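You operate a simulated robot arm through the tools that you are given. There is no shell and no other tool. Be economical: measure what you need, move in short steps, check, and stop when the job is done.

You are at the controls of a simulated robot arm. One attempt, no reset.

Task
Stand each shaker in its colour's well and cork the cruet.

Only the result counts: the job must be done as asked and must still hold three seconds after the hand-in. Knocking over, shifting, dropping, spilling or breaking anything else fails it.

Robot
A 7-joint arm with a two-finger parallel gripper, fixed in place. Base frame: the origin is at the foot of the arm, x ahead of it, y to its left, z up; the work surface is at about z = 0.775. Units: m, rad, N and s.
With the tool pointing down near the work surface it reaches from about 0.22 to 0.68 m from the base axis. Its first joint turns from -1.152 to 1.152 rad. Payload 2.4 kg.
Tool frame: the origin (TCP) lies between the finger pads and is the grasp point; the fingertips stand 0.03 m ahead of it; z points along the fingers, y is the line along which they close. Largest opening 0.094 m; finger width 0.028, thickness 0.01; the body of the gripper, 0.05 by 0.096 m, starts 0.055 m behind the TCP.
Orientation is told as [roll, pitch, yaw] about the base's x, y, z axes, in that order, counted from this pose: with the fingers straight down and closing along the base's y, the tool's x points along the base's -x, its y along +y and its z along -z.

Tools
- The arm moves only by the tool step_arm. Its argument "rows" is a list that holds one entry, the list of rows, each a list of 7 numbers: the shift along the tool's x, y, z in cm, then the turn, a rotation vector about the tool's x, y, z in rad, then the finger opening in cm, from 0 to 9.4. In form: [[[tx, ty, tz, rx, ry, rz, jaw], ...]]. A call has 1 to 8 rows; each row is the pose to reach, as a shift and turn from the pose commanded when the call began, along the tool's axes at that moment. A row lasts 0.2 s, in which the tool goes at most 0.05 m and 0.15 rad; a call with a longer step from one row to the next is refused whole, and so is a gripper value outside its range. A pose out of reach is approached as far as the arm can. The call stops where the force on the tool passes 40 N (or 10 N more than at its start, if that is more) or the arm is blocked; 0.2 s more then pass. The fingers move at their own pace (about 0.153 m/s each) and stop on an object; they squeeze with about 28 N. The grip force told is the motor's: it shows also when the fingers shut on nothing. Time passes only in rows, and 0.2 s behind the last, so rows that repeat a pose let the fingers close. The reply holds the time, the measured pose of the TCP, the force on the tool along the base axes, the opening and the grip force, in the units named above and with some noise.
- Cameras (640 x 400 px; columns grow to the right, rows downward): "scene" is fixed at [0.0299, 0.4886, 1.4368]; the picture's right is [-0.77, -0.64, 0.00], its down [-0.33, 0.40, -0.85] and it looks along [0.54, -0.66, -0.52] (base axes); focal length 330 px, centre (320, 200). "wrist" rides on the gripper at [0.076, 0.014, -0.102] in the tool frame; the picture's right is [-0.18, 0.98, 0.00], its down [-0.75, -0.14, -0.64] and it looks along [-0.63, -0.12, 0.77] (tool axes); focal length 243 px, centre (320, 200). There is no depth. A picture from a camera that has moved, and an enlarged one, comes with that camera's place and axes in the base frame and with its lens. The place of the scene camera against the robot may be out by one fixed shift of up to 0.025 m in any direction.
- camera(camera): a new picture of that camera. It takes no simulated time.
- close_up(camera, box): a new picture of the part [left, top, right, bottom] of that camera's present view, enlarged. It takes no simulated time.
- sign_off(): hands the job in; it is judged then, once.

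Work in short steps. Places have to be worked out from the pictures, the camera data and where the tool is seen: move nearer, look again, correct. Check each grasp and each placing, and mend what went wrong. You have 120 turns and 64 pictures in all, those below and enlarged ones among them. Open the gripper and draw the arm clear of the work before you hand the job in, unless the task says otherwise; then end with one line.

The tools are called after "Request:" as name(argument=value, ...) on one line, values as JSON. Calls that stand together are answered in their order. step_arm: Moves the arm, as the interface text tells. Its arguments: {"type":"object","properties":{"rows":{"type":"array"}},"required":["rows"]} The other tools are called the same way: camera (camera) takes a picture; close_up (camera, box) takes an enlarged picture of a part of a camera's view; sign_off () hands the job in.

At the start:

```text
time: 0.0
tcp_pos: [0.3185, 0.113, 1.1819]
ee_rot: [-0.001, 0.0, -0.001]
wrist_force: [0.2, 0.5, -0.6]
grip_width: 0.094
grip_force: 0.0
```

scene: 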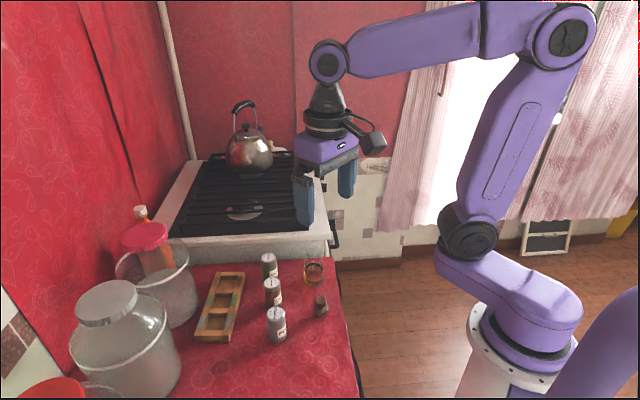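
wrist: 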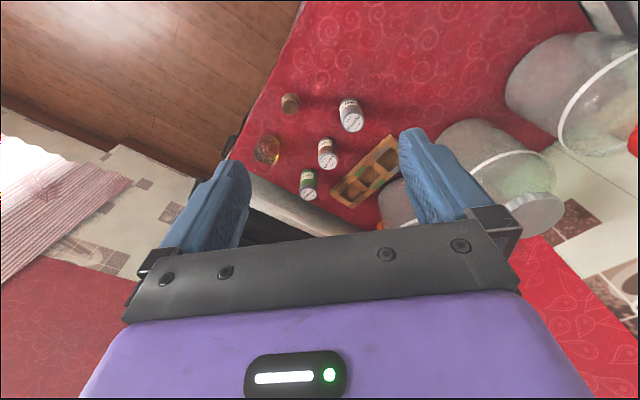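

The pictures show three shakers, a rack with wells, a cruet and a cork. I enlarge both views to find the colours and places.

Request:
close_up(camera="scene", box=[180, 240, 350, 350])

Request:
close_up(camera="wrist", box=[230, 80, 422, 220])

```text
3.64 times, centred on (265, 295) of scene
camera zoom: at [0.0299, 0.4886, 1.4368], right [-0.77, -0.64, 0.0], down [-0.33, 0.4, -0.85], along [0.54, -0.66, -0.52], focal length 1198 px, centre (520, -146)
```

zoom: 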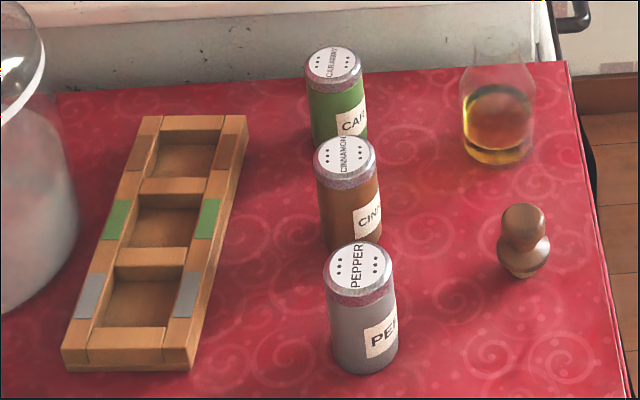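

```text
2.86 times, centred on (326, 150) of wrist
camera zoom: at [0.2417, 0.1269, 1.2831], right [0.18, 0.98, 0.0], down [0.75, -0.14, 0.64], along [0.63, -0.12, -0.77], focal length 693 px, centre (303, 343)
```

zoom: 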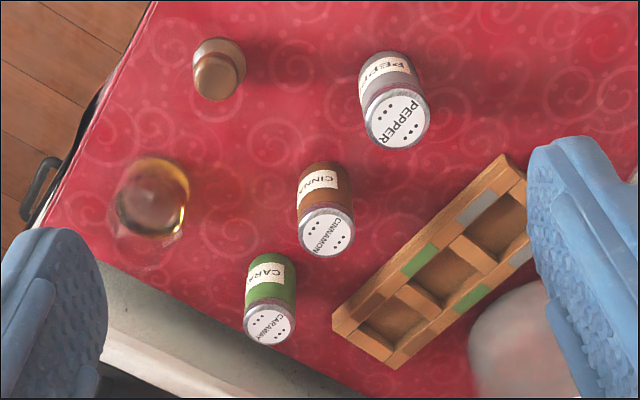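

The scene matches well to shaker as follows: grey well at about (0.55, 0.23), green at (0.59, 0.185), brown at (0.637, 0.14). I move lower and nearer to measure better.

Request:
step_arm(rows=[[[-1, 1, 4, 0, 0, 0, 9.4], [-2, 2, 8, 0, 0, 0, 9.4], [-3, 3, 11, 0, 0, 0, 9.4], [-3, 3, 11, 0, 0, 0, 9.4]]])

Request:
camera(camera="wrist")

Request:
camera(camera="scene")

```text
time: 1.0
tcp_pos: [0.3481, 0.1434, 1.0696]
ee_rot: [0.001, -0.002, -0.001]
wrist_force: [0.1, 0.3, 0.2]
grip_width: 0.0941
grip_force: 0.1
```

```text
59 pictures are left
camera wrist: at [0.2704, 0.1567, 1.1708], right [0.18, 0.98, 0.0], down [0.75, -0.14, 0.64], along [0.63, -0.12, -0.77], focal length 243 px, centre (320, 200)
```

wrist: 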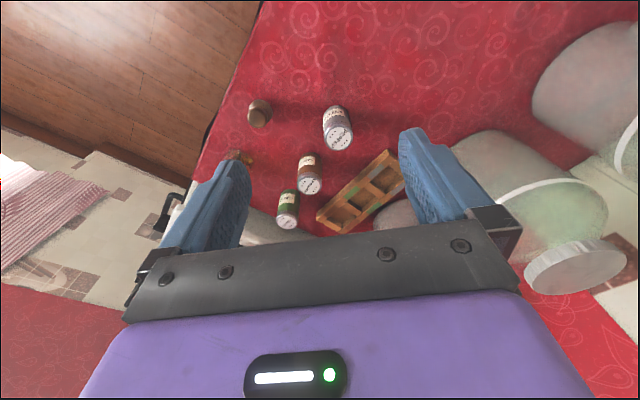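

```text
58 pictures are left
```

scene: 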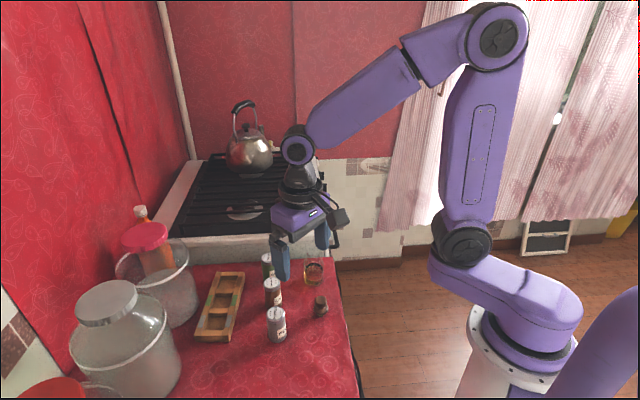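

The pepper top triangulates to about (0.426, 0.155, 0.85). I go over it, turning the tool so the fingers close across the rack's long axis (yaw about -0.8).

Request:
step_arm(rows=[[[-1, 0.2, 2, 0, 0, 0.14, 9.4], [-3, 0.4, 5, 0, 0, 0.28, 9.4], [-5, 0.6, 8, 0, 0, 0.42, 9.4], [-6, 0.8, 10, 0, 0, 0.56, 9.4], [-7, 1, 11, 0, 0, 0.7, 9.4], [-7.5, 1, 12, 0, 0, 0.8, 9.4], [-7.5, 1, 12, 0, 0, 0.8, 9.4]]])

Request:
camera(camera="wrist")

Request:
close_up(camera="scene", box=[100, 200, 360, 370])

```text
time: 2.6
tcp_pos: [0.4213, 0.1518, 0.9496]
ee_rot: [0.0, 0.0, -0.801]
wrist_force: [-0.2, -0.3, -0.6]
grip_width: 0.0939
grip_force: 0.0
```

```text
57 pictures are left
camera wrist: at [0.3794, 0.2168, 1.0517], right [0.83, 0.55, 0.0], down [0.42, -0.64, 0.64], along [0.35, -0.54, -0.77], focal length 243 px, centre (320, 200)
```

wrist: 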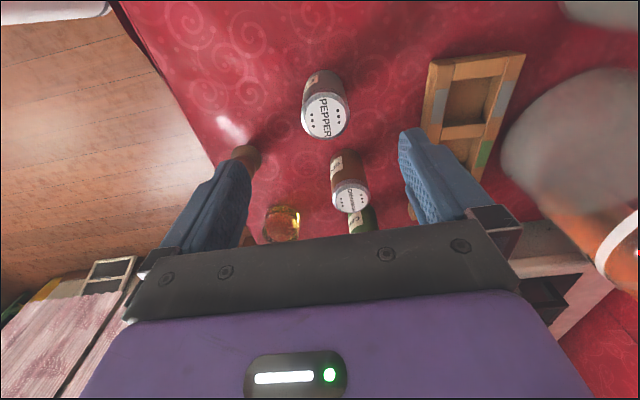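

```text
2.35 times, centred on (230, 285) of scene
camera zoom: at [0.0299, 0.4886, 1.4368], right [-0.77, -0.64, 0.0], down [-0.33, 0.4, -0.85], along [0.54, -0.66, -0.52], focal length 775 px, centre (532, 0)
```

zoom: 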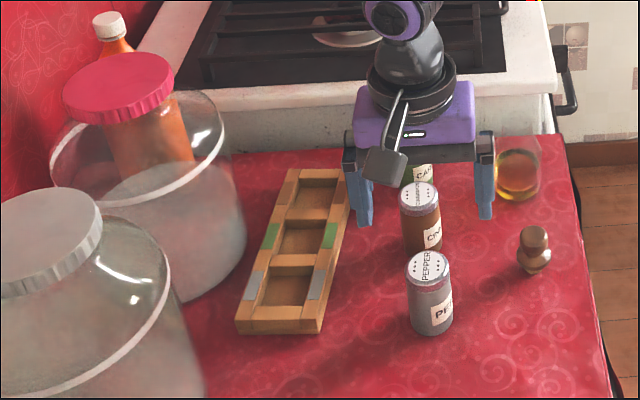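

Pepper's top again solves to (0.4255, 0.155), agreeing with the earlier fix. I descend with the fingers straddling its upper part (TCP z ≈ 0.837) and close.

Request:
step_arm(rows=[[[0, 0.54, 3, 0, 0, 0, 9.4], [0, 0.54, 6, 0, 0, 0, 9.4], [0, 0.54, 9, 0, 0, 0, 9.4], [0, 0.54, 11.2, 0, 0, 0, 9.4], [0, 0.54, 11.2, 0, 0, 0, 9.4]]])

Request:
camera(camera="wrist")

```text
time: 3.8
tcp_pos: [0.426, 0.1545, 0.8383]
ee_rot: [0.001, 0.0, -0.799]
wrist_force: [0.6, 0.7, 0.4]
grip_width: 0.0943
grip_force: 0.0
```

```text
55 pictures are left
camera wrist: at [0.3823, 0.219, 0.9397], right [0.83, 0.55, 0.0], down [0.42, -0.64, 0.64], along [0.36, -0.53, -0.77], focal length 243 px, centre (320, 200)
```

wrist: 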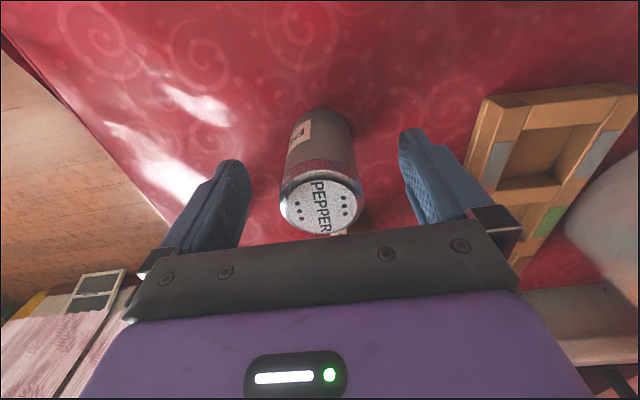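

The shaker sits centred between the fingers. I close the grip.

Request:
step_arm(rows=[[[0, 0, 0, 0, 0, 0, 5], [0, 0, 0, 0, 0, 0, 3], [0, 0, 0, 0, 0, 0, 3]]])

```text
time: 4.6
tcp_pos: [0.4248, 0.1549, 0.8382]
ee_rot: [0.0, 0.0, -0.8]
wrist_force: [0.4, -0.2, 0.9]
grip_width: 0.0408
grip_force: 27.7
```

Held at 4.1 cm. I lift it and carry it part way toward the grey well to look at the rack from closer.

Request:
step_arm(rows=[[[0, 0, -3, 0, 0, 0, 3], [0, 0, -7, 0, 0, 0, 3], [0, 0, -11, 0, 0, 0, 3], [-1, 3, -11, 0, 0, 0, 3], [-2, 6, -11, 0, 0, 0, 3], [-2, 6, -11, 0, 0, 0, 3]]])

Request:
camera(camera="wrist")

Request:
close_up(camera="wrist", box=[300, 30, 500, 230])

Request:
close_up(camera="scene", box=[100, 200, 360, 370])

```text
time: 6.0
tcp_pos: [0.482, 0.1836, 0.9505]
ee_rot: [0.0, 0.001, -0.798]
wrist_force: [0.1, -0.5, 0.0]
grip_width: 0.0411
grip_force: 27.7
```

```text
54 pictures are left
camera wrist: at [0.4397, 0.2481, 1.0527], right [0.83, 0.55, 0.0], down [0.42, -0.64, 0.64], along [0.35, -0.54, -0.77], focal length 243 px, centre (320, 200)
```

wrist: 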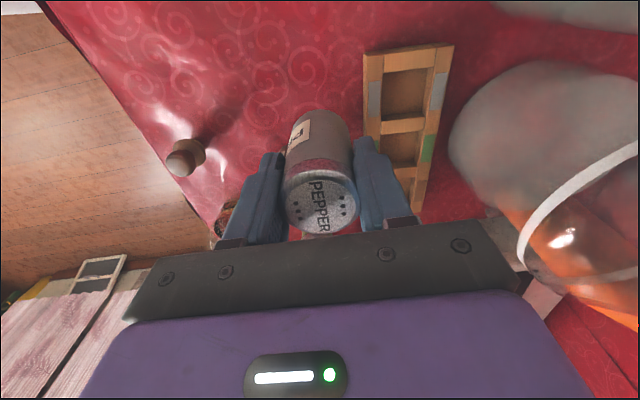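

```text
2.00 times, centred on (400, 130) of wrist
camera zoom: at [0.4397, 0.2481, 1.0527], right [0.83, 0.55, 0.0], down [0.42, -0.64, 0.64], along [0.35, -0.54, -0.77], focal length 485 px, centre (160, 340)
```

zoom: 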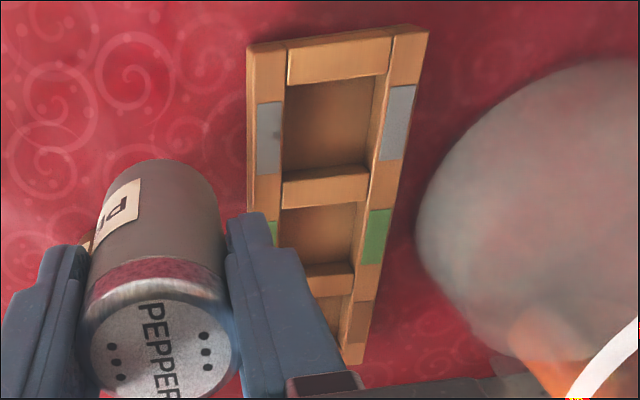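

```text
2.35 times, centred on (230, 285) of scene
camera zoom: at [0.0299, 0.4886, 1.4368], right [-0.77, -0.64, 0.0], down [-0.33, 0.4, -0.85], along [0.54, -0.66, -0.52], focal length 775 px, centre (532, 0)
```

zoom: 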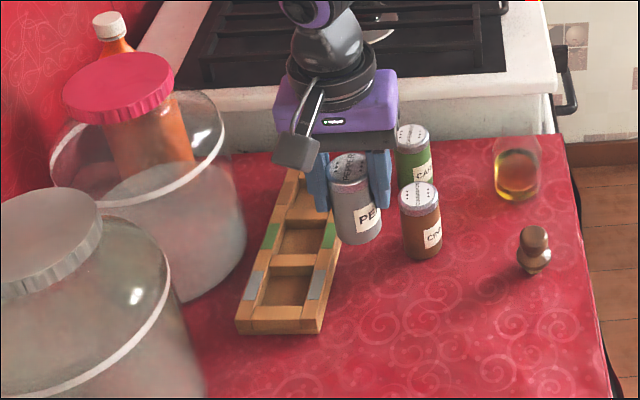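

I take a tighter enlargement of the grey and green wells to fix their edges precisely.

Request:
close_up(camera="wrist", box=[350, 35, 470, 110])

```text
5.33 times, centred on (410, 72) of wrist
camera zoom: at [0.4397, 0.2481, 1.0527], right [0.83, 0.55, 0.0], down [0.42, -0.64, 0.64], along [0.35, -0.54, -0.77], focal length 1294 px, centre (-160, 880)
```

zoom: 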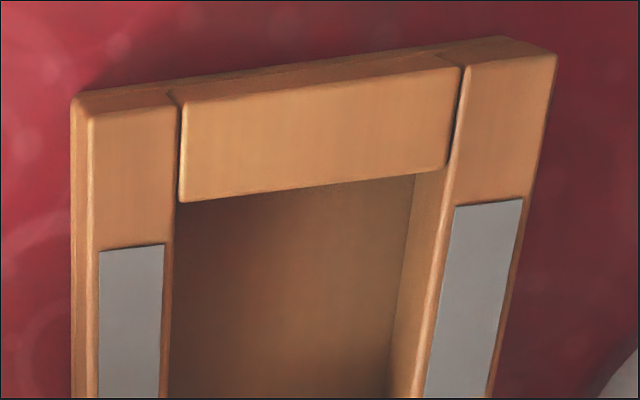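

The grey well's centre works out at about (0.5535, 0.234), width ≈ 4.7 cm, rack top ≈ 0.795. I bring the shaker over it, low but still clear, and look.

Request:
step_arm(rows=[[[-0.5, 3, 0, 0, 0, 0, 3], [-1, 6, 0, 0, 0, 0, 3], [-1.36, 8.64, 1, 0, 0, 0, 3], [-1.36, 8.64, 4, 0, 0, 0, 3], [-1.36, 8.64, 6.5, 0, 0, 0, 3], [-1.36, 8.64, 6.5, 0, 0, 0, 3]]])

Request:
camera(camera="wrist")

Request:
close_up(camera="scene", box=[170, 240, 290, 350])

```text
time: 7.4
tcp_pos: [0.5567, 0.234, 0.883]
ee_rot: [0.0, 0.001, -0.801]
wrist_force: [0.5, 0.1, -0.6]
grip_width: 0.0411
grip_force: 28.2
```

```text
50 pictures are left
camera wrist: at [0.5138, 0.2989, 0.9852], right [0.83, 0.55, 0.0], down [0.42, -0.64, 0.64], along [0.35, -0.54, -0.77], focal length 243 px, centre (320, 200)
```

wrist: 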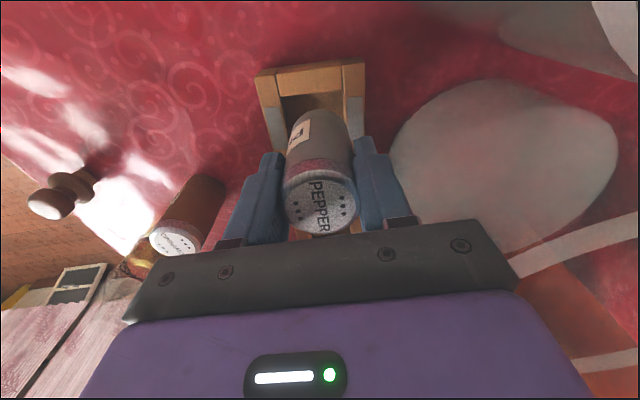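

```text
3.64 times, centred on (230, 295) of scene
camera zoom: at [0.0299, 0.4886, 1.4368], right [-0.77, -0.64, 0.0], down [-0.33, 0.4, -0.85], along [0.54, -0.66, -0.52], focal length 1198 px, centre (647, -146)
```

zoom: 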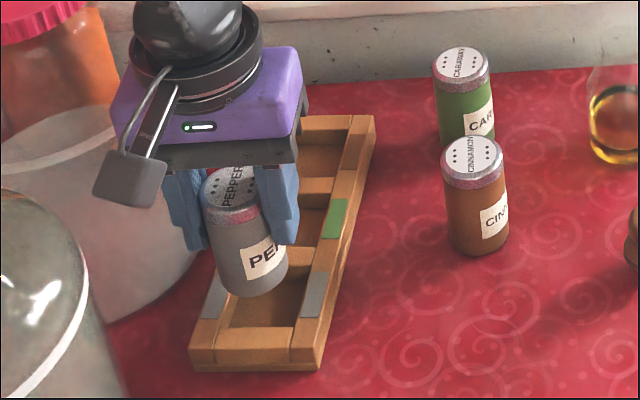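

I enlarge the visible end of the well to check the alignment.

Request:
close_up(camera="wrist", box=[240, 50, 400, 150])

```text
4.00 times, centred on (320, 100) of wrist
camera zoom: at [0.5138, 0.2989, 0.9852], right [0.83, 0.55, 0.0], down [0.42, -0.64, 0.64], along [0.35, -0.54, -0.77], focal length 970 px, centre (320, 600)
```

zoom: 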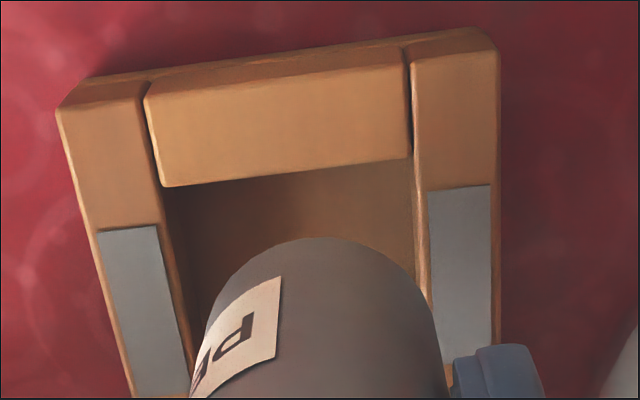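

The shaker stands about 3 mm off along the tool's +y relative to the well. I correct by −0.32 cm and lower most of the way.

Request:
step_arm(rows=[[[0, -0.32, 0, 0, 0, 0, 3], [0, -0.32, 1.2, 0, 0, 0, 3], [0, -0.32, 2.2, 0, 0, 0, 3], [0, -0.32, 3.0, 0, 0, 0, 3], [0, -0.32, 3.5, 0, 0, 0, 3]]])

Request:
close_up(camera="wrist", box=[240, 50, 400, 150])

```text
time: 8.6
tcp_pos: [0.5547, 0.2324, 0.8496]
ee_rot: [0.001, 0.0, -0.802]
wrist_force: [0.4, 0.2, -0.8]
grip_width: 0.0409
grip_force: 27.7
```

```text
4.00 times, centred on (320, 100) of wrist
camera zoom: at [0.5117, 0.2965, 0.952], right [0.83, 0.55, 0.0], down [0.42, -0.64, 0.64], along [0.35, -0.54, -0.77], focal length 970 px, centre (320, 600)
```

zoom: 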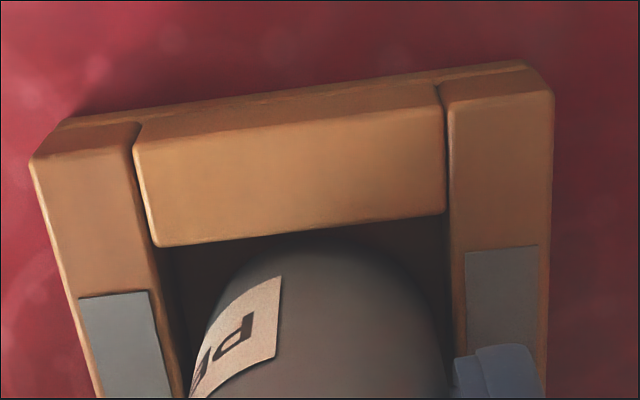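

The shaker's foot has entered the well. I lower on until it touches.

Request:
step_arm(rows=[[[0, 0, 0.3, 0, 0, 0, 3], [0, 0, 0.5, 0, 0, 0, 3], [0, 0, 0.6, 0, 0, 0, 3], [0, 0, 0.6, 0, 0, 0, 3]]])

Request:
close_up(camera="scene", box=[170, 240, 290, 350])

```text
time: 9.6
tcp_pos: [0.5534, 0.2328, 0.8438]
ee_rot: [0.004, -0.001, -0.801]
wrist_force: [-3.1, -4.3, 24.4]
grip_width: 0.0409
grip_force: 28.3
```

```text
3.64 times, centred on (230, 295) of scene
camera zoom: at [0.0294, 0.4883, 1.4369], right [-0.77, -0.64, 0.0], down [-0.33, 0.4, -0.85], along [0.54, -0.66, -0.52], focal length 1198 px, centre (647, -146)
```

zoom: 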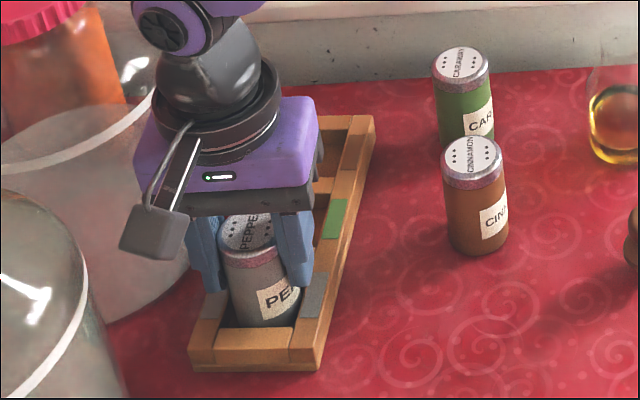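

Contact at 24 N with the foot on the well floor (about 6 mm above the table). I ease the push, open a little and rise.

Request:
step_arm(rows=[[[0, 0, -0.2, 0, 0, 0, 3], [0, 0, -0.2, 0, 0, 0, 5], [0, 0, -0.2, 0, 0, 0, 6], [0, 0, -0.2, 0, 0, 0, 6], [0, 0, -3, 0, 0, 0, 6], [0, 0, -7, 0, 0, 0, 6], [0, 0, -11, 0, 0, 0, 6]]])

Request:
camera(camera="wrist")

Request:
close_up(camera="scene", box=[170, 240, 350, 350])

```text
time: 11.2
tcp_pos: [0.5523, 0.2308, 0.955]
ee_rot: [-0.002, -0.001, -0.8]
wrist_force: [0.1, 0.7, -0.2]
grip_width: 0.0598
grip_force: 0.1
```

```text
45 pictures are left
camera wrist: at [0.509, 0.2947, 1.057], right [0.83, 0.55, 0.0], down [0.42, -0.64, 0.64], along [0.35, -0.54, -0.77], focal length 243 px, centre (320, 200)
```

wrist: 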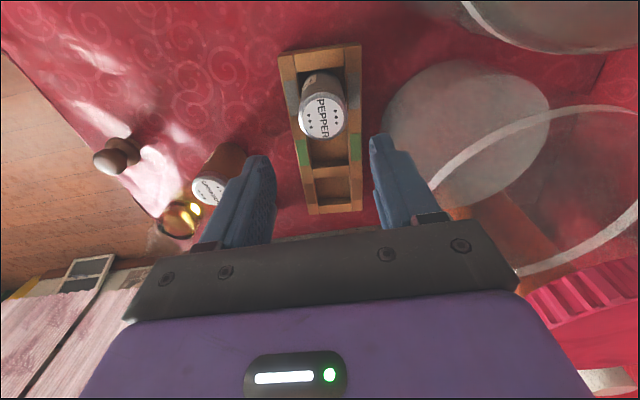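

```text
3.56 times, centred on (260, 295) of scene
camera zoom: at [0.0299, 0.4886, 1.4368], right [-0.77, -0.64, 0.0], down [-0.33, 0.4, -0.85], along [0.54, -0.66, -0.52], focal length 1172 px, centre (533, -138)
```

zoom: 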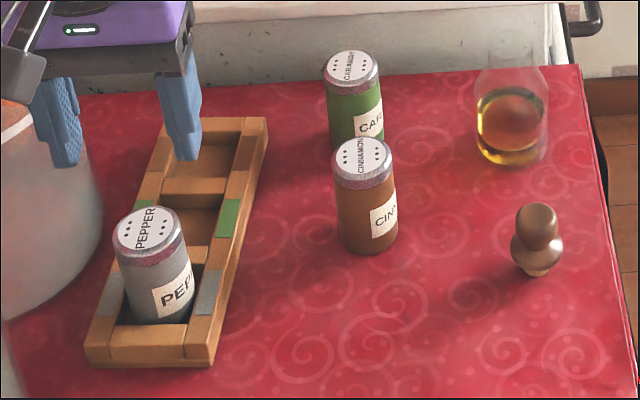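

Pepper stands upright in the grey well. I enlarge the rack to fix the green and brown wells.

Request:
close_up(camera="wrist", box=[260, 40, 380, 220])

Request:
close_up(camera="wrist", box=[270, 120, 390, 220])

```text
2.22 times, centred on (320, 130) of wrist
camera zoom: at [0.509, 0.2947, 1.057], right [0.83, 0.55, 0.0], down [0.42, -0.64, 0.64], along [0.35, -0.54, -0.77], focal length 539 px, centre (320, 356)
```

zoom: 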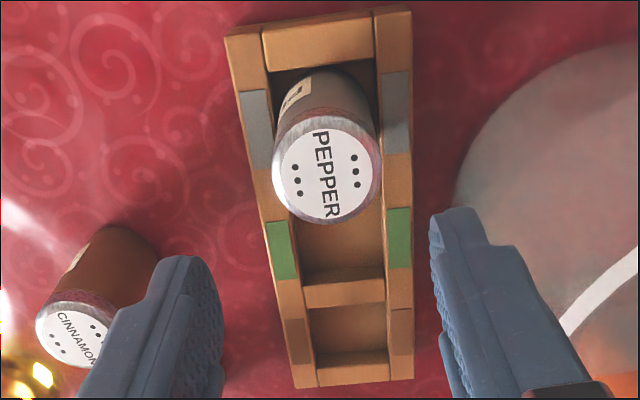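

```text
4.00 times, centred on (330, 170) of wrist
camera zoom: at [0.509, 0.2947, 1.057], right [0.83, 0.55, 0.0], down [0.42, -0.64, 0.64], along [0.35, -0.54, -0.77], focal length 970 px, centre (280, 320)
```

zoom: 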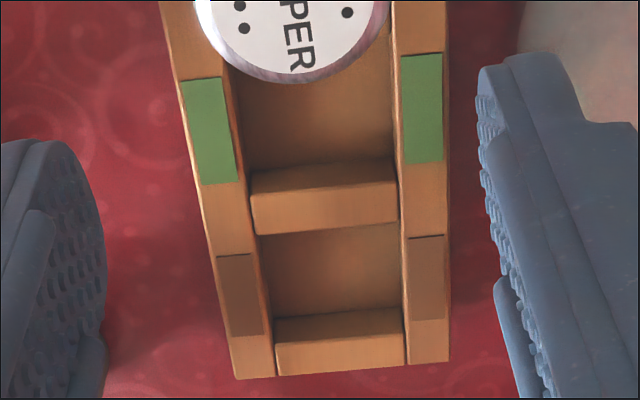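

Green well centre ≈ (0.5954, 0.1837), brown ≈ (0.6377, 0.134); the grey result matches the placed shaker. Next I go over the cinnamon shaker, judged at (0.4975, 0.097).

Request:
step_arm(rows=[[[-1.5, -3.5, 0, 0, 0, 0, 6], [-3, -7, 0, 0, 0, 0, 8], [-4.5, -10.5, 0, 0, 0, 0, 9.4], [-5.8, -13.25, 0, 0, 0, 0, 9.4], [-5.8, -13.25, 0, 0, 0, 0, 9.4]]])

Request:
camera(camera="wrist")

```text
time: 12.4
tcp_pos: [0.4995, 0.0999, 0.9507]
ee_rot: [0.0, -0.001, -0.798]
wrist_force: [-0.2, 0.3, -0.1]
grip_width: 0.094
grip_force: 0.0
```

```text
41 pictures are left
camera wrist: at [0.4564, 0.1641, 1.0516], right [0.83, 0.55, 0.0], down [0.42, -0.64, 0.64], along [0.36, -0.53, -0.77], focal length 243 px, centre (320, 200)
```

wrist: 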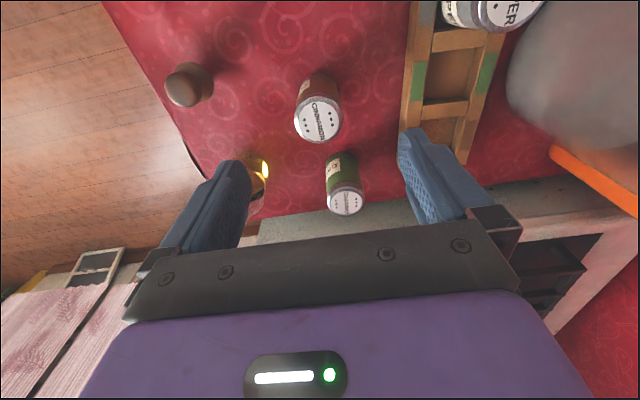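

Cinnamon's top solves to (0.5003, 0.0966). I descend over it and close on it.

Request:
step_arm(rows=[[[-0.3, -0.17, 3, 0, 0, 0, 9.4], [-0.3, -0.17, 6, 0, 0, 0, 9.4], [-0.3, -0.17, 9, 0, 0, 0, 9.4], [-0.3, -0.17, 11.25, 0, 0, 0, 9.4], [-0.3, -0.17, 11.25, 0, 0, 0, 9.4], [-0.3, -0.17, 11.25, 0, 0, 0, 5], [-0.3, -0.17, 11.25, 0, 0, 0, 3], [-0.3, -0.17, 11.25, 0, 0, 0, 3]]])

Request:
camera(camera="wrist")

```text
time: 14.2
tcp_pos: [0.499, 0.0953, 0.8403]
ee_rot: [0.0, -0.001, -0.801]
wrist_force: [0.6, 0.0, -0.8]
grip_width: 0.0408
grip_force: 27.8
```

```text
40 pictures are left
camera wrist: at [0.4562, 0.1598, 0.9417], right [0.83, 0.55, 0.0], down [0.42, -0.64, 0.64], along [0.35, -0.54, -0.77], focal length 243 px, centre (320, 200)
```

wrist: 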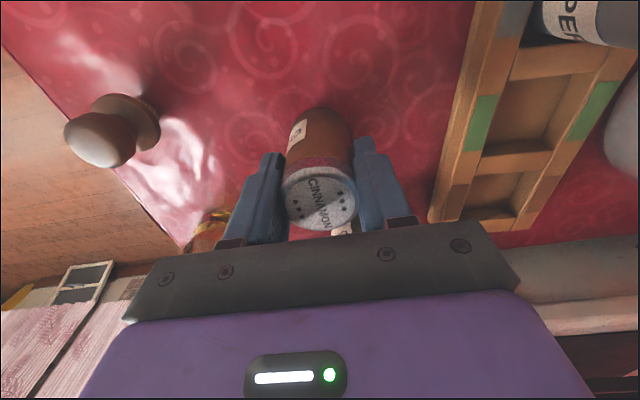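

Cinnamon is held (4.1 cm). I lift and carry it high toward the brown well at (0.6377, 0.134).

Request:
step_arm(rows=[[[0, 0, -4, 0, 0, 0, 3], [0, 0, -8, 0, 0, 0, 3], [0, 0, -11, 0, 0, 0, 3], [-2, 3.5, -11, 0, 0, 0, 3], [-4, 7, -11, 0, 0, 0, 3], [-5.5, 10.5, -11, 0, 0, 0, 3], [-6.86, 12.5, -9, 0, 0, 0, 3], [-6.86, 12.5, -7, 0, 0, 0, 3]]])

Request:
close_up(camera="wrist", box=[220, 30, 400, 240])

Request:
close_up(camera="scene", box=[170, 220, 350, 350])

```text
time: 16.0
tcp_pos: [0.6369, 0.1299, 0.9105]
ee_rot: [-0.001, 0.0, -0.799]
wrist_force: [0.3, -0.1, -0.3]
grip_width: 0.0409
grip_force: 28.3
```

```text
1.90 times, centred on (310, 135) of wrist
camera zoom: at [0.5935, 0.1947, 1.0132], right [0.83, 0.55, 0.0], down [0.42, -0.64, 0.64], along [0.35, -0.54, -0.77], focal length 462 px, centre (339, 324)
```

zoom: 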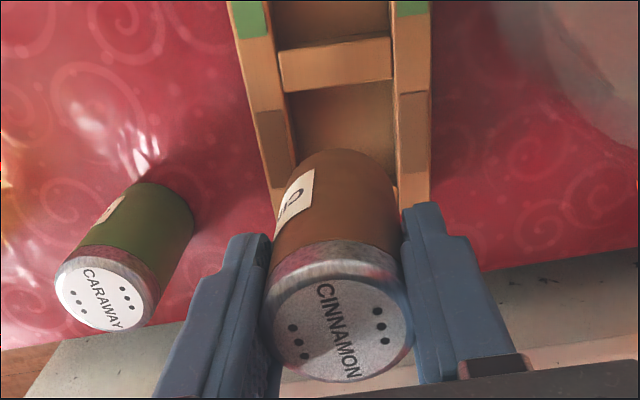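

```text
3.08 times, centred on (260, 285) of scene
camera zoom: at [0.0299, 0.4886, 1.4368], right [-0.77, -0.64, 0.0], down [-0.33, 0.4, -0.85], along [0.54, -0.66, -0.52], focal length 1014 px, centre (505, -62)
```

zoom: 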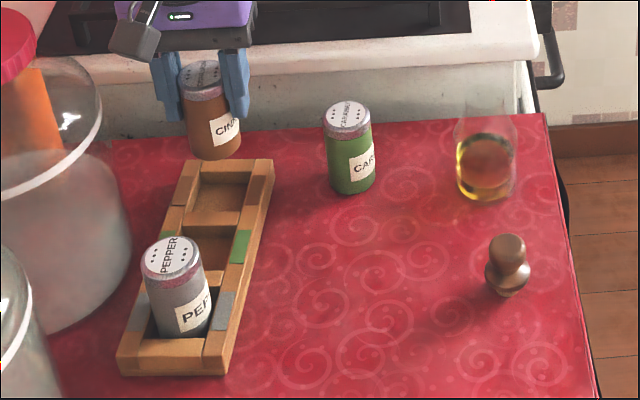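

The shaker is a few mm off the brown well's centre, judged (0.6365, 0.135). I correct, come lower and check again.

Request:
step_arm(rows=[[[0.3, 0.4, 1, 0, 0, 0, 3], [0.3, 0.4, 2.2, 0, 0, 0, 3], [0.3, 0.4, 2.7, 0, 0, 0, 3], [0.3, 0.4, 2.7, 0, 0, 0, 3]]])

Request:
close_up(camera="wrist", box=[240, 50, 400, 150])

```text
time: 17.0
tcp_pos: [0.6374, 0.1374, 0.8831]
ee_rot: [0.0, 0.0, -0.798]
wrist_force: [0.8, -0.1, -1.3]
grip_width: 0.0411
grip_force: 27.7
```

```text
4.00 times, centred on (320, 100) of wrist
camera zoom: at [0.5942, 0.2012, 0.9848], right [0.83, 0.55, 0.0], down [0.42, -0.64, 0.64], along [0.36, -0.54, -0.77], focal length 970 px, centre (320, 600)
```

zoom: 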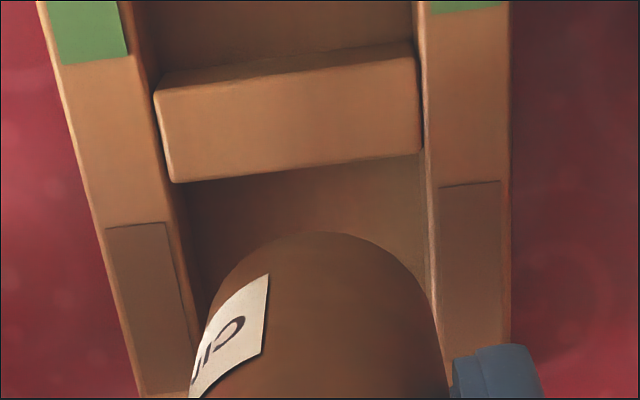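

The view now matches the pepper's good alignment to about 1 mm. I nudge −0.1 cm in y and lower into the well until contact.

Request:
step_arm(rows=[[[0, -0.1, 1, 0, 0, 0, 3], [0, -0.1, 2, 0, 0, 0, 3], [0, -0.1, 3, 0, 0, 0, 3], [0, -0.1, 3.5, 0, 0, 0, 3], [0, -0.1, 3.8, 0, 0, 0, 3], [0, -0.1, 3.95, 0, 0, 0, 3], [0, -0.1, 3.95, 0, 0, 0, 3]]])

Request:
close_up(camera="scene", box=[170, 220, 350, 350])

Request:
close_up(camera="wrist", box=[240, 50, 400, 150])

```text
time: 18.6
tcp_pos: [0.6367, 0.1375, 0.8456]
ee_rot: [0.002, -0.003, -0.801]
wrist_force: [-4.2, -2.1, 23.1]
grip_width: 0.0414
grip_force: 28.7
```

```text
3.08 times, centred on (260, 285) of scene
camera zoom: at [0.0293, 0.4884, 1.4369], right [-0.77, -0.64, 0.0], down [-0.33, 0.4, -0.85], along [0.54, -0.66, -0.52], focal length 1014 px, centre (505, -62)
```

zoom: 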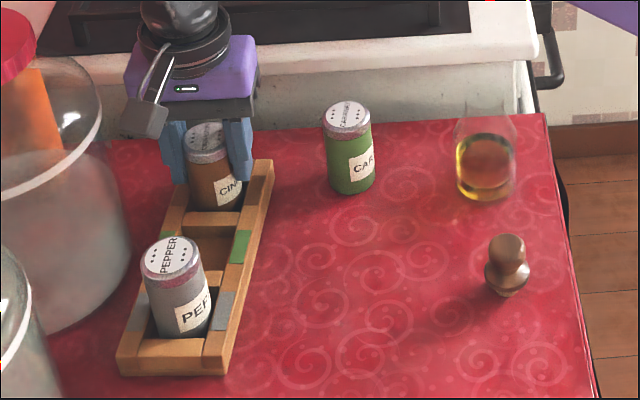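

```text
4.00 times, centred on (320, 100) of wrist
camera zoom: at [0.5943, 0.2011, 0.9468], right [0.83, 0.55, 0.0], down [0.42, -0.64, 0.64], along [0.36, -0.53, -0.77], focal length 970 px, centre (320, 600)
```

zoom: 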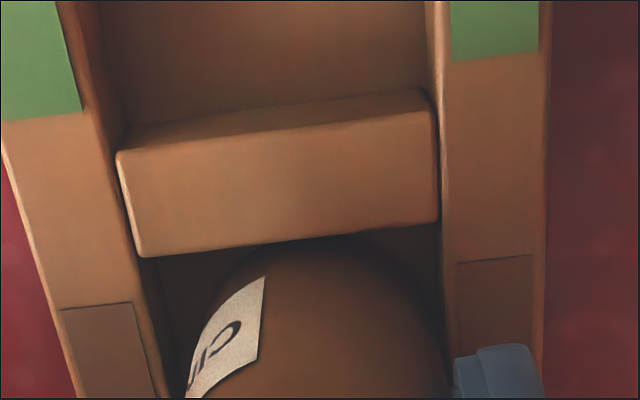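

It is seated on the well floor (contact at the expected height). I release and rise.

Request:
step_arm(rows=[[[0, 0, -0.2, 0, 0, 0, 3], [0, 0, -0.2, 0, 0, 0, 5], [0, 0, -0.2, 0, 0, 0, 6], [0, 0, -0.2, 0, 0, 0, 6], [0, 0, -3, 0, 0, 0, 6], [0, 0, -7, 0, 0, 0, 6], [0, 0, -11, 0, 0, 0, 6]]])

Request:
camera(camera="wrist")

```text
time: 20.2
tcp_pos: [0.636, 0.1376, 0.9553]
ee_rot: [0.0, -0.001, -0.801]
wrist_force: [0.6, 0.0, -0.3]
grip_width: 0.0597
grip_force: 0.1
```

```text
34 pictures are left
camera wrist: at [0.5933, 0.2012, 1.0568], right [0.83, 0.55, 0.0], down [0.42, -0.64, 0.64], along [0.35, -0.54, -0.77], focal length 243 px, centre (320, 200)
```

wrist: 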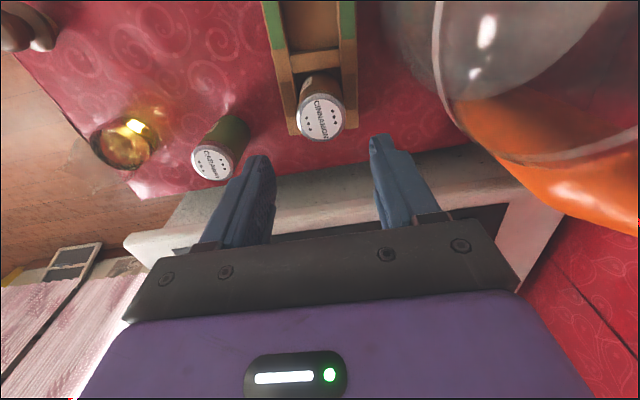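

Cinnamon is upright in the brown well. Caraway is at about (0.573, 0.039); I move above it.

Request:
step_arm(rows=[[[-1, -4, 0, 0, 0, 0, 6], [-2, -8, 0, 0, 0, 0, 8], [-2.68, -11.4, 0, 0, 0, 0, 9.4], [-2.68, -11.4, 0, 0, 0, 0, 9.4]]])

Request:
camera(camera="wrist")

```text
time: 21.2
tcp_pos: [0.5753, 0.0377, 0.9572]
ee_rot: [0.0, 0.0, -0.8]
wrist_force: [0.5, 0.4, 0.0]
grip_width: 0.0938
grip_force: 0.0
```

```text
33 pictures are left
camera wrist: at [0.5318, 0.1016, 1.0586], right [0.83, 0.55, 0.0], down [0.42, -0.64, 0.64], along [0.36, -0.54, -0.77], focal length 243 px, centre (320, 200)
```

wrist: 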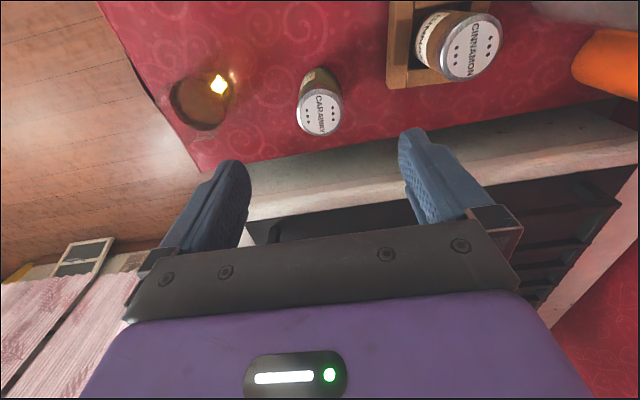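

Caraway's top is at (0.5738, 0.0369), almost under the tool. I descend with a narrower opening, keeping clear of the rack, and grip.

Request:
step_arm(rows=[[[0, -0.16, 3, 0, 0, 0, 7.5], [0, -0.16, 6, 0, 0, 0, 7.5], [0, -0.16, 9, 0, 0, 0, 7.5], [0, -0.16, 11.75, 0, 0, 0, 7.5], [0, -0.16, 11.75, 0, 0, 0, 7.5], [0, -0.16, 11.75, 0, 0, 0, 5], [0, -0.16, 11.75, 0, 0, 0, 3], [0, -0.16, 11.75, 0, 0, 0, 3]]])

```text
time: 23.0
tcp_pos: [0.5746, 0.0382, 0.8348]
ee_rot: [-0.002, 0.0, -0.8]
wrist_force: [0.0, 0.0, 1.0]
grip_width: 0.0411
grip_force: 27.4
```

Caraway is held. I lift it clear and carry it over the green well at (0.595, 0.1845).

Request:
step_arm(rows=[[[0, 0, -4, 0, 0, 0, 3], [0, 0, -8, 0, 0, 0, 3], [0, 0, -12.5, 0, 0, 0, 3], [2.4, 3, -12.5, 0, 0, 0, 3], [4.8, 6, -12.5, 0, 0, 0, 3], [7, 9, -12.5, 0, 0, 0, 3], [9.05, 11.65, -12, 0, 0, 0, 3], [9.05, 11.65, -9.5, 0, 0, 0, 3]]])

Request:
close_up(camera="wrist", box=[240, 50, 400, 150])

Request:
close_up(camera="scene", box=[170, 220, 350, 350])

```text
time: 24.8
tcp_pos: [0.5937, 0.1836, 0.9317]
ee_rot: [0.001, 0.001, -0.802]
wrist_force: [-0.1, -0.1, -1.0]
grip_width: 0.0413
grip_force: 27.8
```

```text
4.00 times, centred on (320, 100) of wrist
camera zoom: at [0.5506, 0.2481, 1.034], right [0.83, 0.55, 0.0], down [0.42, -0.64, 0.64], along [0.35, -0.54, -0.77], focal length 970 px, centre (320, 600)
```

zoom: 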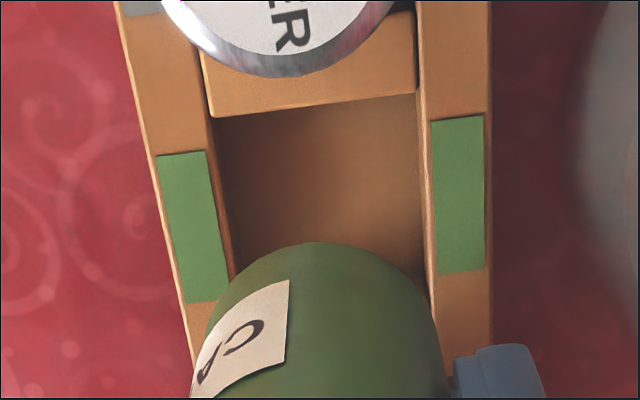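

```text
3.08 times, centred on (260, 285) of scene
camera zoom: at [0.0298, 0.4886, 1.4368], right [-0.77, -0.64, 0.0], down [-0.33, 0.4, -0.85], along [0.54, -0.66, -0.52], focal length 1014 px, centre (505, -62)
```

zoom: 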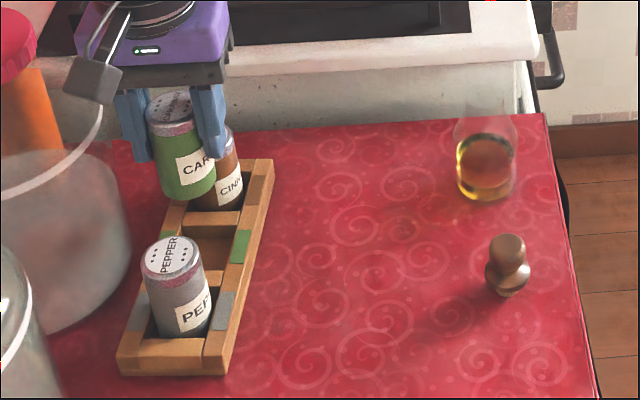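

The green markers put the well at (0.5943, 0.1842), within a millimetre of the tool. I lower to the checking height.

Request:
step_arm(rows=[[[0, 0.05, 2, 0, 0, 0, 3], [0, 0.05, 4, 0, 0, 0, 3], [0, 0.05, 4.9, 0, 0, 0, 3], [0, 0.05, 4.9, 0, 0, 0, 3]]])

Request:
close_up(camera="wrist", box=[240, 50, 400, 150])

```text
time: 25.8
tcp_pos: [0.5936, 0.1854, 0.8808]
ee_rot: [0.0, 0.002, -0.8]
wrist_force: [-0.2, 0.1, -1.1]
grip_width: 0.0412
grip_force: 27.9
```

```text
4.00 times, centred on (320, 100) of wrist
camera zoom: at [0.5507, 0.2485, 0.9831], right [0.83, 0.55, 0.0], down [0.42, -0.64, 0.64], along [0.35, -0.54, -0.77], focal length 970 px, centre (320, 600)
```

zoom: 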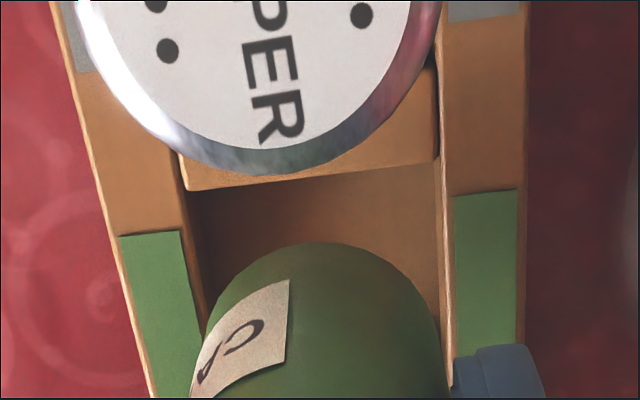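

Compared with the two good placings, the shaker is about 2.3 mm short in +y. I correct by +0.22 cm and lower until contact.

Request:
step_arm(rows=[[[0, 0.22, 0.5, 0, 0, 0, 3], [0, 0.22, 1.5, 0, 0, 0, 3], [0, 0.22, 2.5, 0, 0, 0, 3], [0, 0.22, 3.2, 0, 0, 0, 3], [0, 0.22, 3.6, 0, 0, 0, 3], [0, 0.22, 3.85, 0, 0, 0, 3], [0, 0.22, 4.0, 0, 0, 0, 3], [0, 0.22, 4.0, 0, 0, 0, 3]]])

Request:
close_up(camera="wrist", box=[240, 50, 400, 150])

```text
time: 27.6
tcp_pos: [0.5954, 0.1863, 0.8445]
ee_rot: [0.002, 0.0, -0.8]
wrist_force: [-5.3, -1.4, 17.3]
grip_width: 0.0411
grip_force: 27.6
```

```text
4.00 times, centred on (320, 100) of wrist
camera zoom: at [0.552, 0.2499, 0.9456], right [0.83, 0.55, 0.0], down [0.42, -0.64, 0.64], along [0.36, -0.53, -0.77], focal length 970 px, centre (320, 600)
```

zoom: 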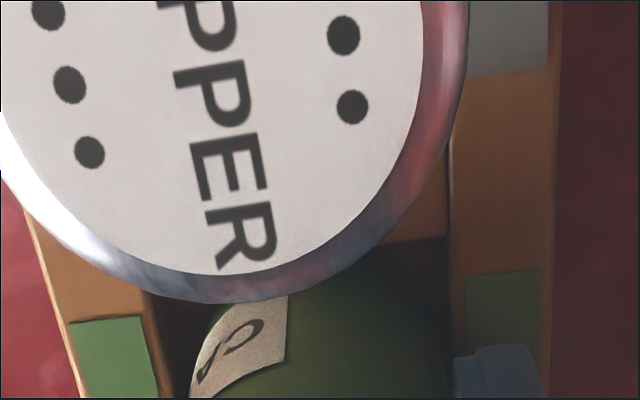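

Contact at 0.8445, as expected for the well floor. I release and rise.

Request:
step_arm(rows=[[[0, 0, -0.2, 0, 0, 0, 3], [0, 0, -0.2, 0, 0, 0, 5], [0, 0, -0.2, 0, 0, 0, 6], [0, 0, -0.2, 0, 0, 0, 6], [0, 0, -3, 0, 0, 0, 6], [0, 0, -7, 0, 0, 0, 6], [0, 0, -11, 0, 0, 0, 6]]])

Request:
camera(camera="wrist")

Request:
close_up(camera="scene", box=[170, 220, 350, 350])

```text
time: 29.2
tcp_pos: [0.595, 0.185, 0.9499]
ee_rot: [-0.001, 0.002, -0.799]
wrist_force: [0.5, 0.5, 0.1]
grip_width: 0.0598
grip_force: 0.1
```

```text
28 pictures are left
camera wrist: at [0.5513, 0.2482, 1.0523], right [0.83, 0.55, 0.0], down [0.42, -0.64, 0.64], along [0.35, -0.54, -0.77], focal length 243 px, centre (320, 200)
```

wrist: 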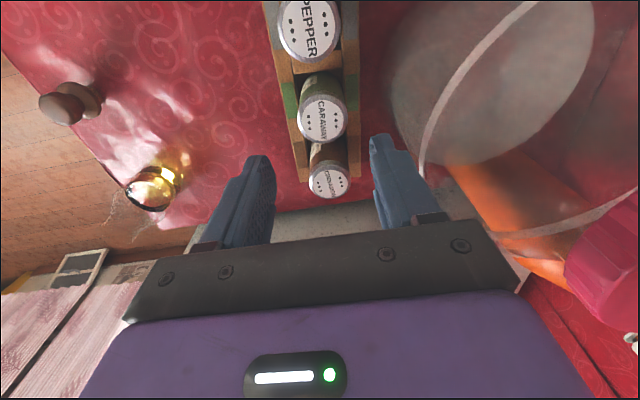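

```text
3.08 times, centred on (260, 285) of scene
camera zoom: at [0.0299, 0.4886, 1.4368], right [-0.77, -0.64, 0.0], down [-0.33, 0.4, -0.85], along [0.54, -0.66, -0.52], focal length 1014 px, centre (505, -62)
```

zoom: 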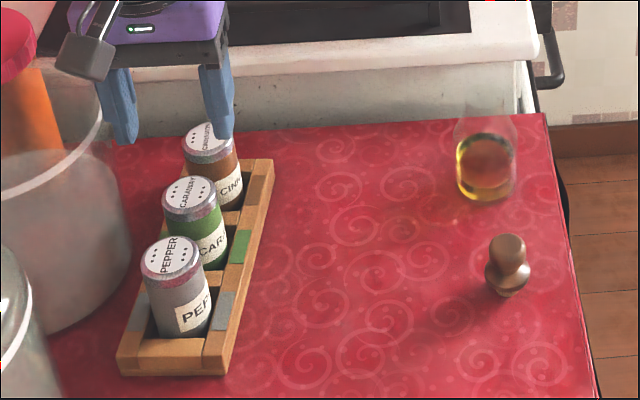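

All three shakers stand in their wells. Now the cork and cruet: I move the tool toward the cork at about (0.39, 0.04), staying high, to look at both.

Request:
step_arm(rows=[[[0, -4, -1, 0, 0, 0, 6], [0, -8.5, -2, 0, 0, 0, 6], [0.5, -13, -3, 0, 0, 0, 6], [1, -17.5, -4, 0, 0, 0, 6], [2, -21, -5, 0, 0, 0, 6], [3, -23.5, -5, 0, 0, 0, 6], [3, -23.5, -5, 0, 0, 0, 6]]])

Request:
camera(camera="wrist")

Request:
close_up(camera="scene", box=[290, 245, 350, 335])

```text
time: 30.8
tcp_pos: [0.4063, 0.0425, 1.0022]
ee_rot: [0.0, 0.001, -0.799]
wrist_force: [0.0, 0.5, 0.3]
grip_width: 0.0601
grip_force: 0.1
```

```text
26 pictures are left
camera wrist: at [0.362, 0.1062, 1.1044], right [0.83, 0.55, 0.0], down [0.42, -0.64, 0.64], along [0.36, -0.54, -0.77], focal length 243 px, centre (320, 200)
```

wrist: 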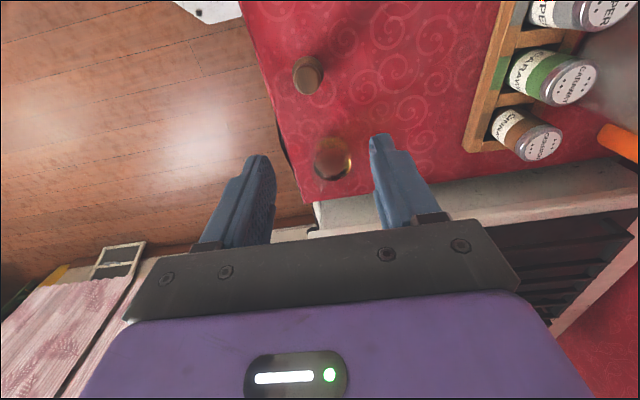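

```text
4.44 times, centred on (320, 290) of scene
camera zoom: at [0.0298, 0.4886, 1.4368], right [-0.77, -0.64, 0.0], down [-0.33, 0.4, -0.85], along [0.54, -0.66, -0.52], focal length 1464 px, centre (320, -200)
```

zoom: 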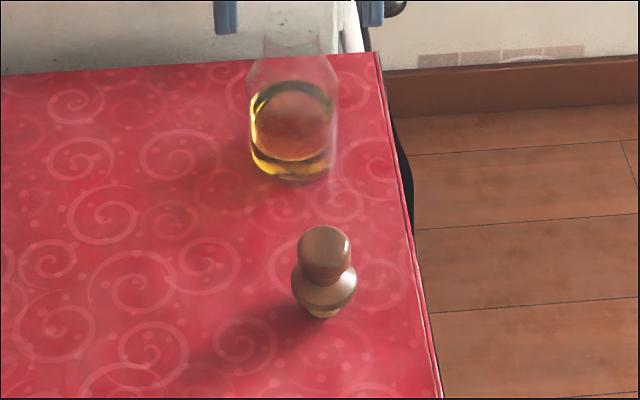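

The cruet's glass is faint, so I enlarge it in both views to find its mouth.

Request:
close_up(camera="wrist", box=[280, 40, 376, 220])

Request:
close_up(camera="scene", box=[296, 248, 332, 292])

```text
2.22 times, centred on (328, 130) of wrist
camera zoom: at [0.362, 0.1062, 1.1044], right [0.83, 0.55, 0.0], down [0.42, -0.64, 0.64], along [0.36, -0.54, -0.77], focal length 539 px, centre (302, 356)
```

zoom: 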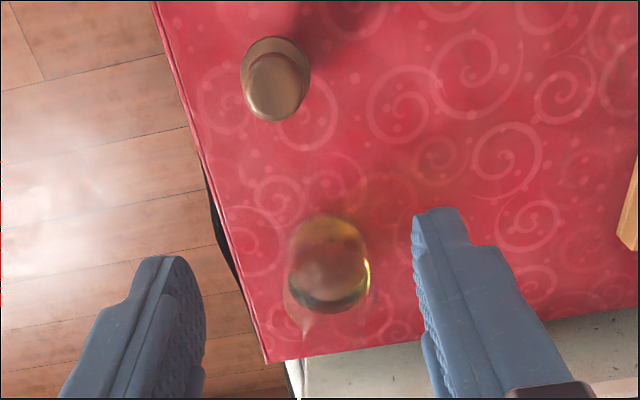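

```text
9.09 times, centred on (314, 270) of scene
camera zoom: at [0.0298, 0.4886, 1.4368], right [-0.77, -0.64, 0.0], down [-0.33, 0.4, -0.85], along [0.54, -0.66, -0.52], focal length 2995 px, centre (374, -436)
```

zoom: 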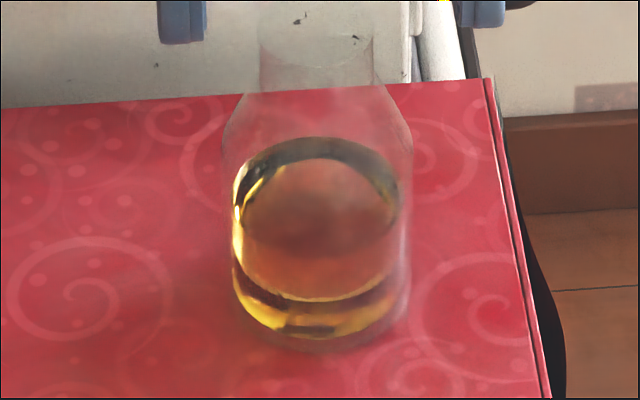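

I enlarge the cruet's neck from the scene camera, and the cork too.

Request:
close_up(camera="scene", box=[296, 236, 336, 276])

Request:
close_up(camera="scene", box=[304, 288, 336, 324])

```text
10.00 times, centred on (316, 256) of scene
camera zoom: at [0.0298, 0.4886, 1.4368], right [-0.77, -0.64, 0.0], down [-0.33, 0.4, -0.85], along [0.54, -0.66, -0.52], focal length 3295 px, centre (360, -360)
```

zoom: 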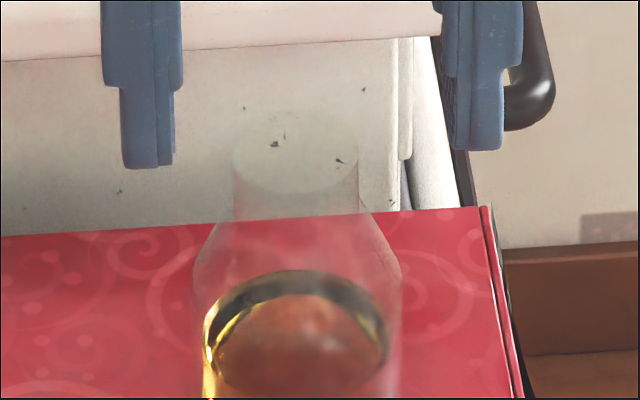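

```text
11.11 times, centred on (320, 306) of scene
camera zoom: at [0.0298, 0.4886, 1.4368], right [-0.77, -0.64, 0.0], down [-0.33, 0.4, -0.85], along [0.54, -0.66, -0.52], focal length 3661 px, centre (320, -978)
```

zoom: 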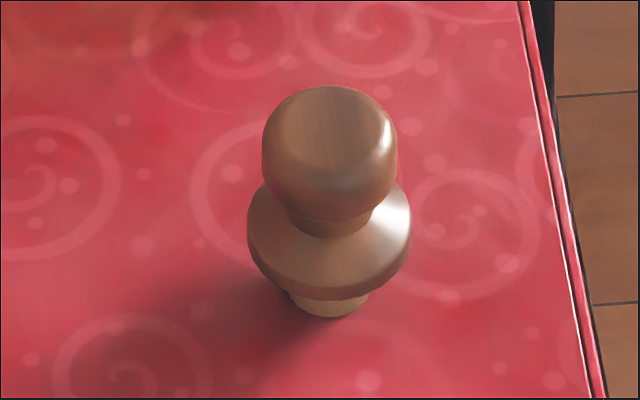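

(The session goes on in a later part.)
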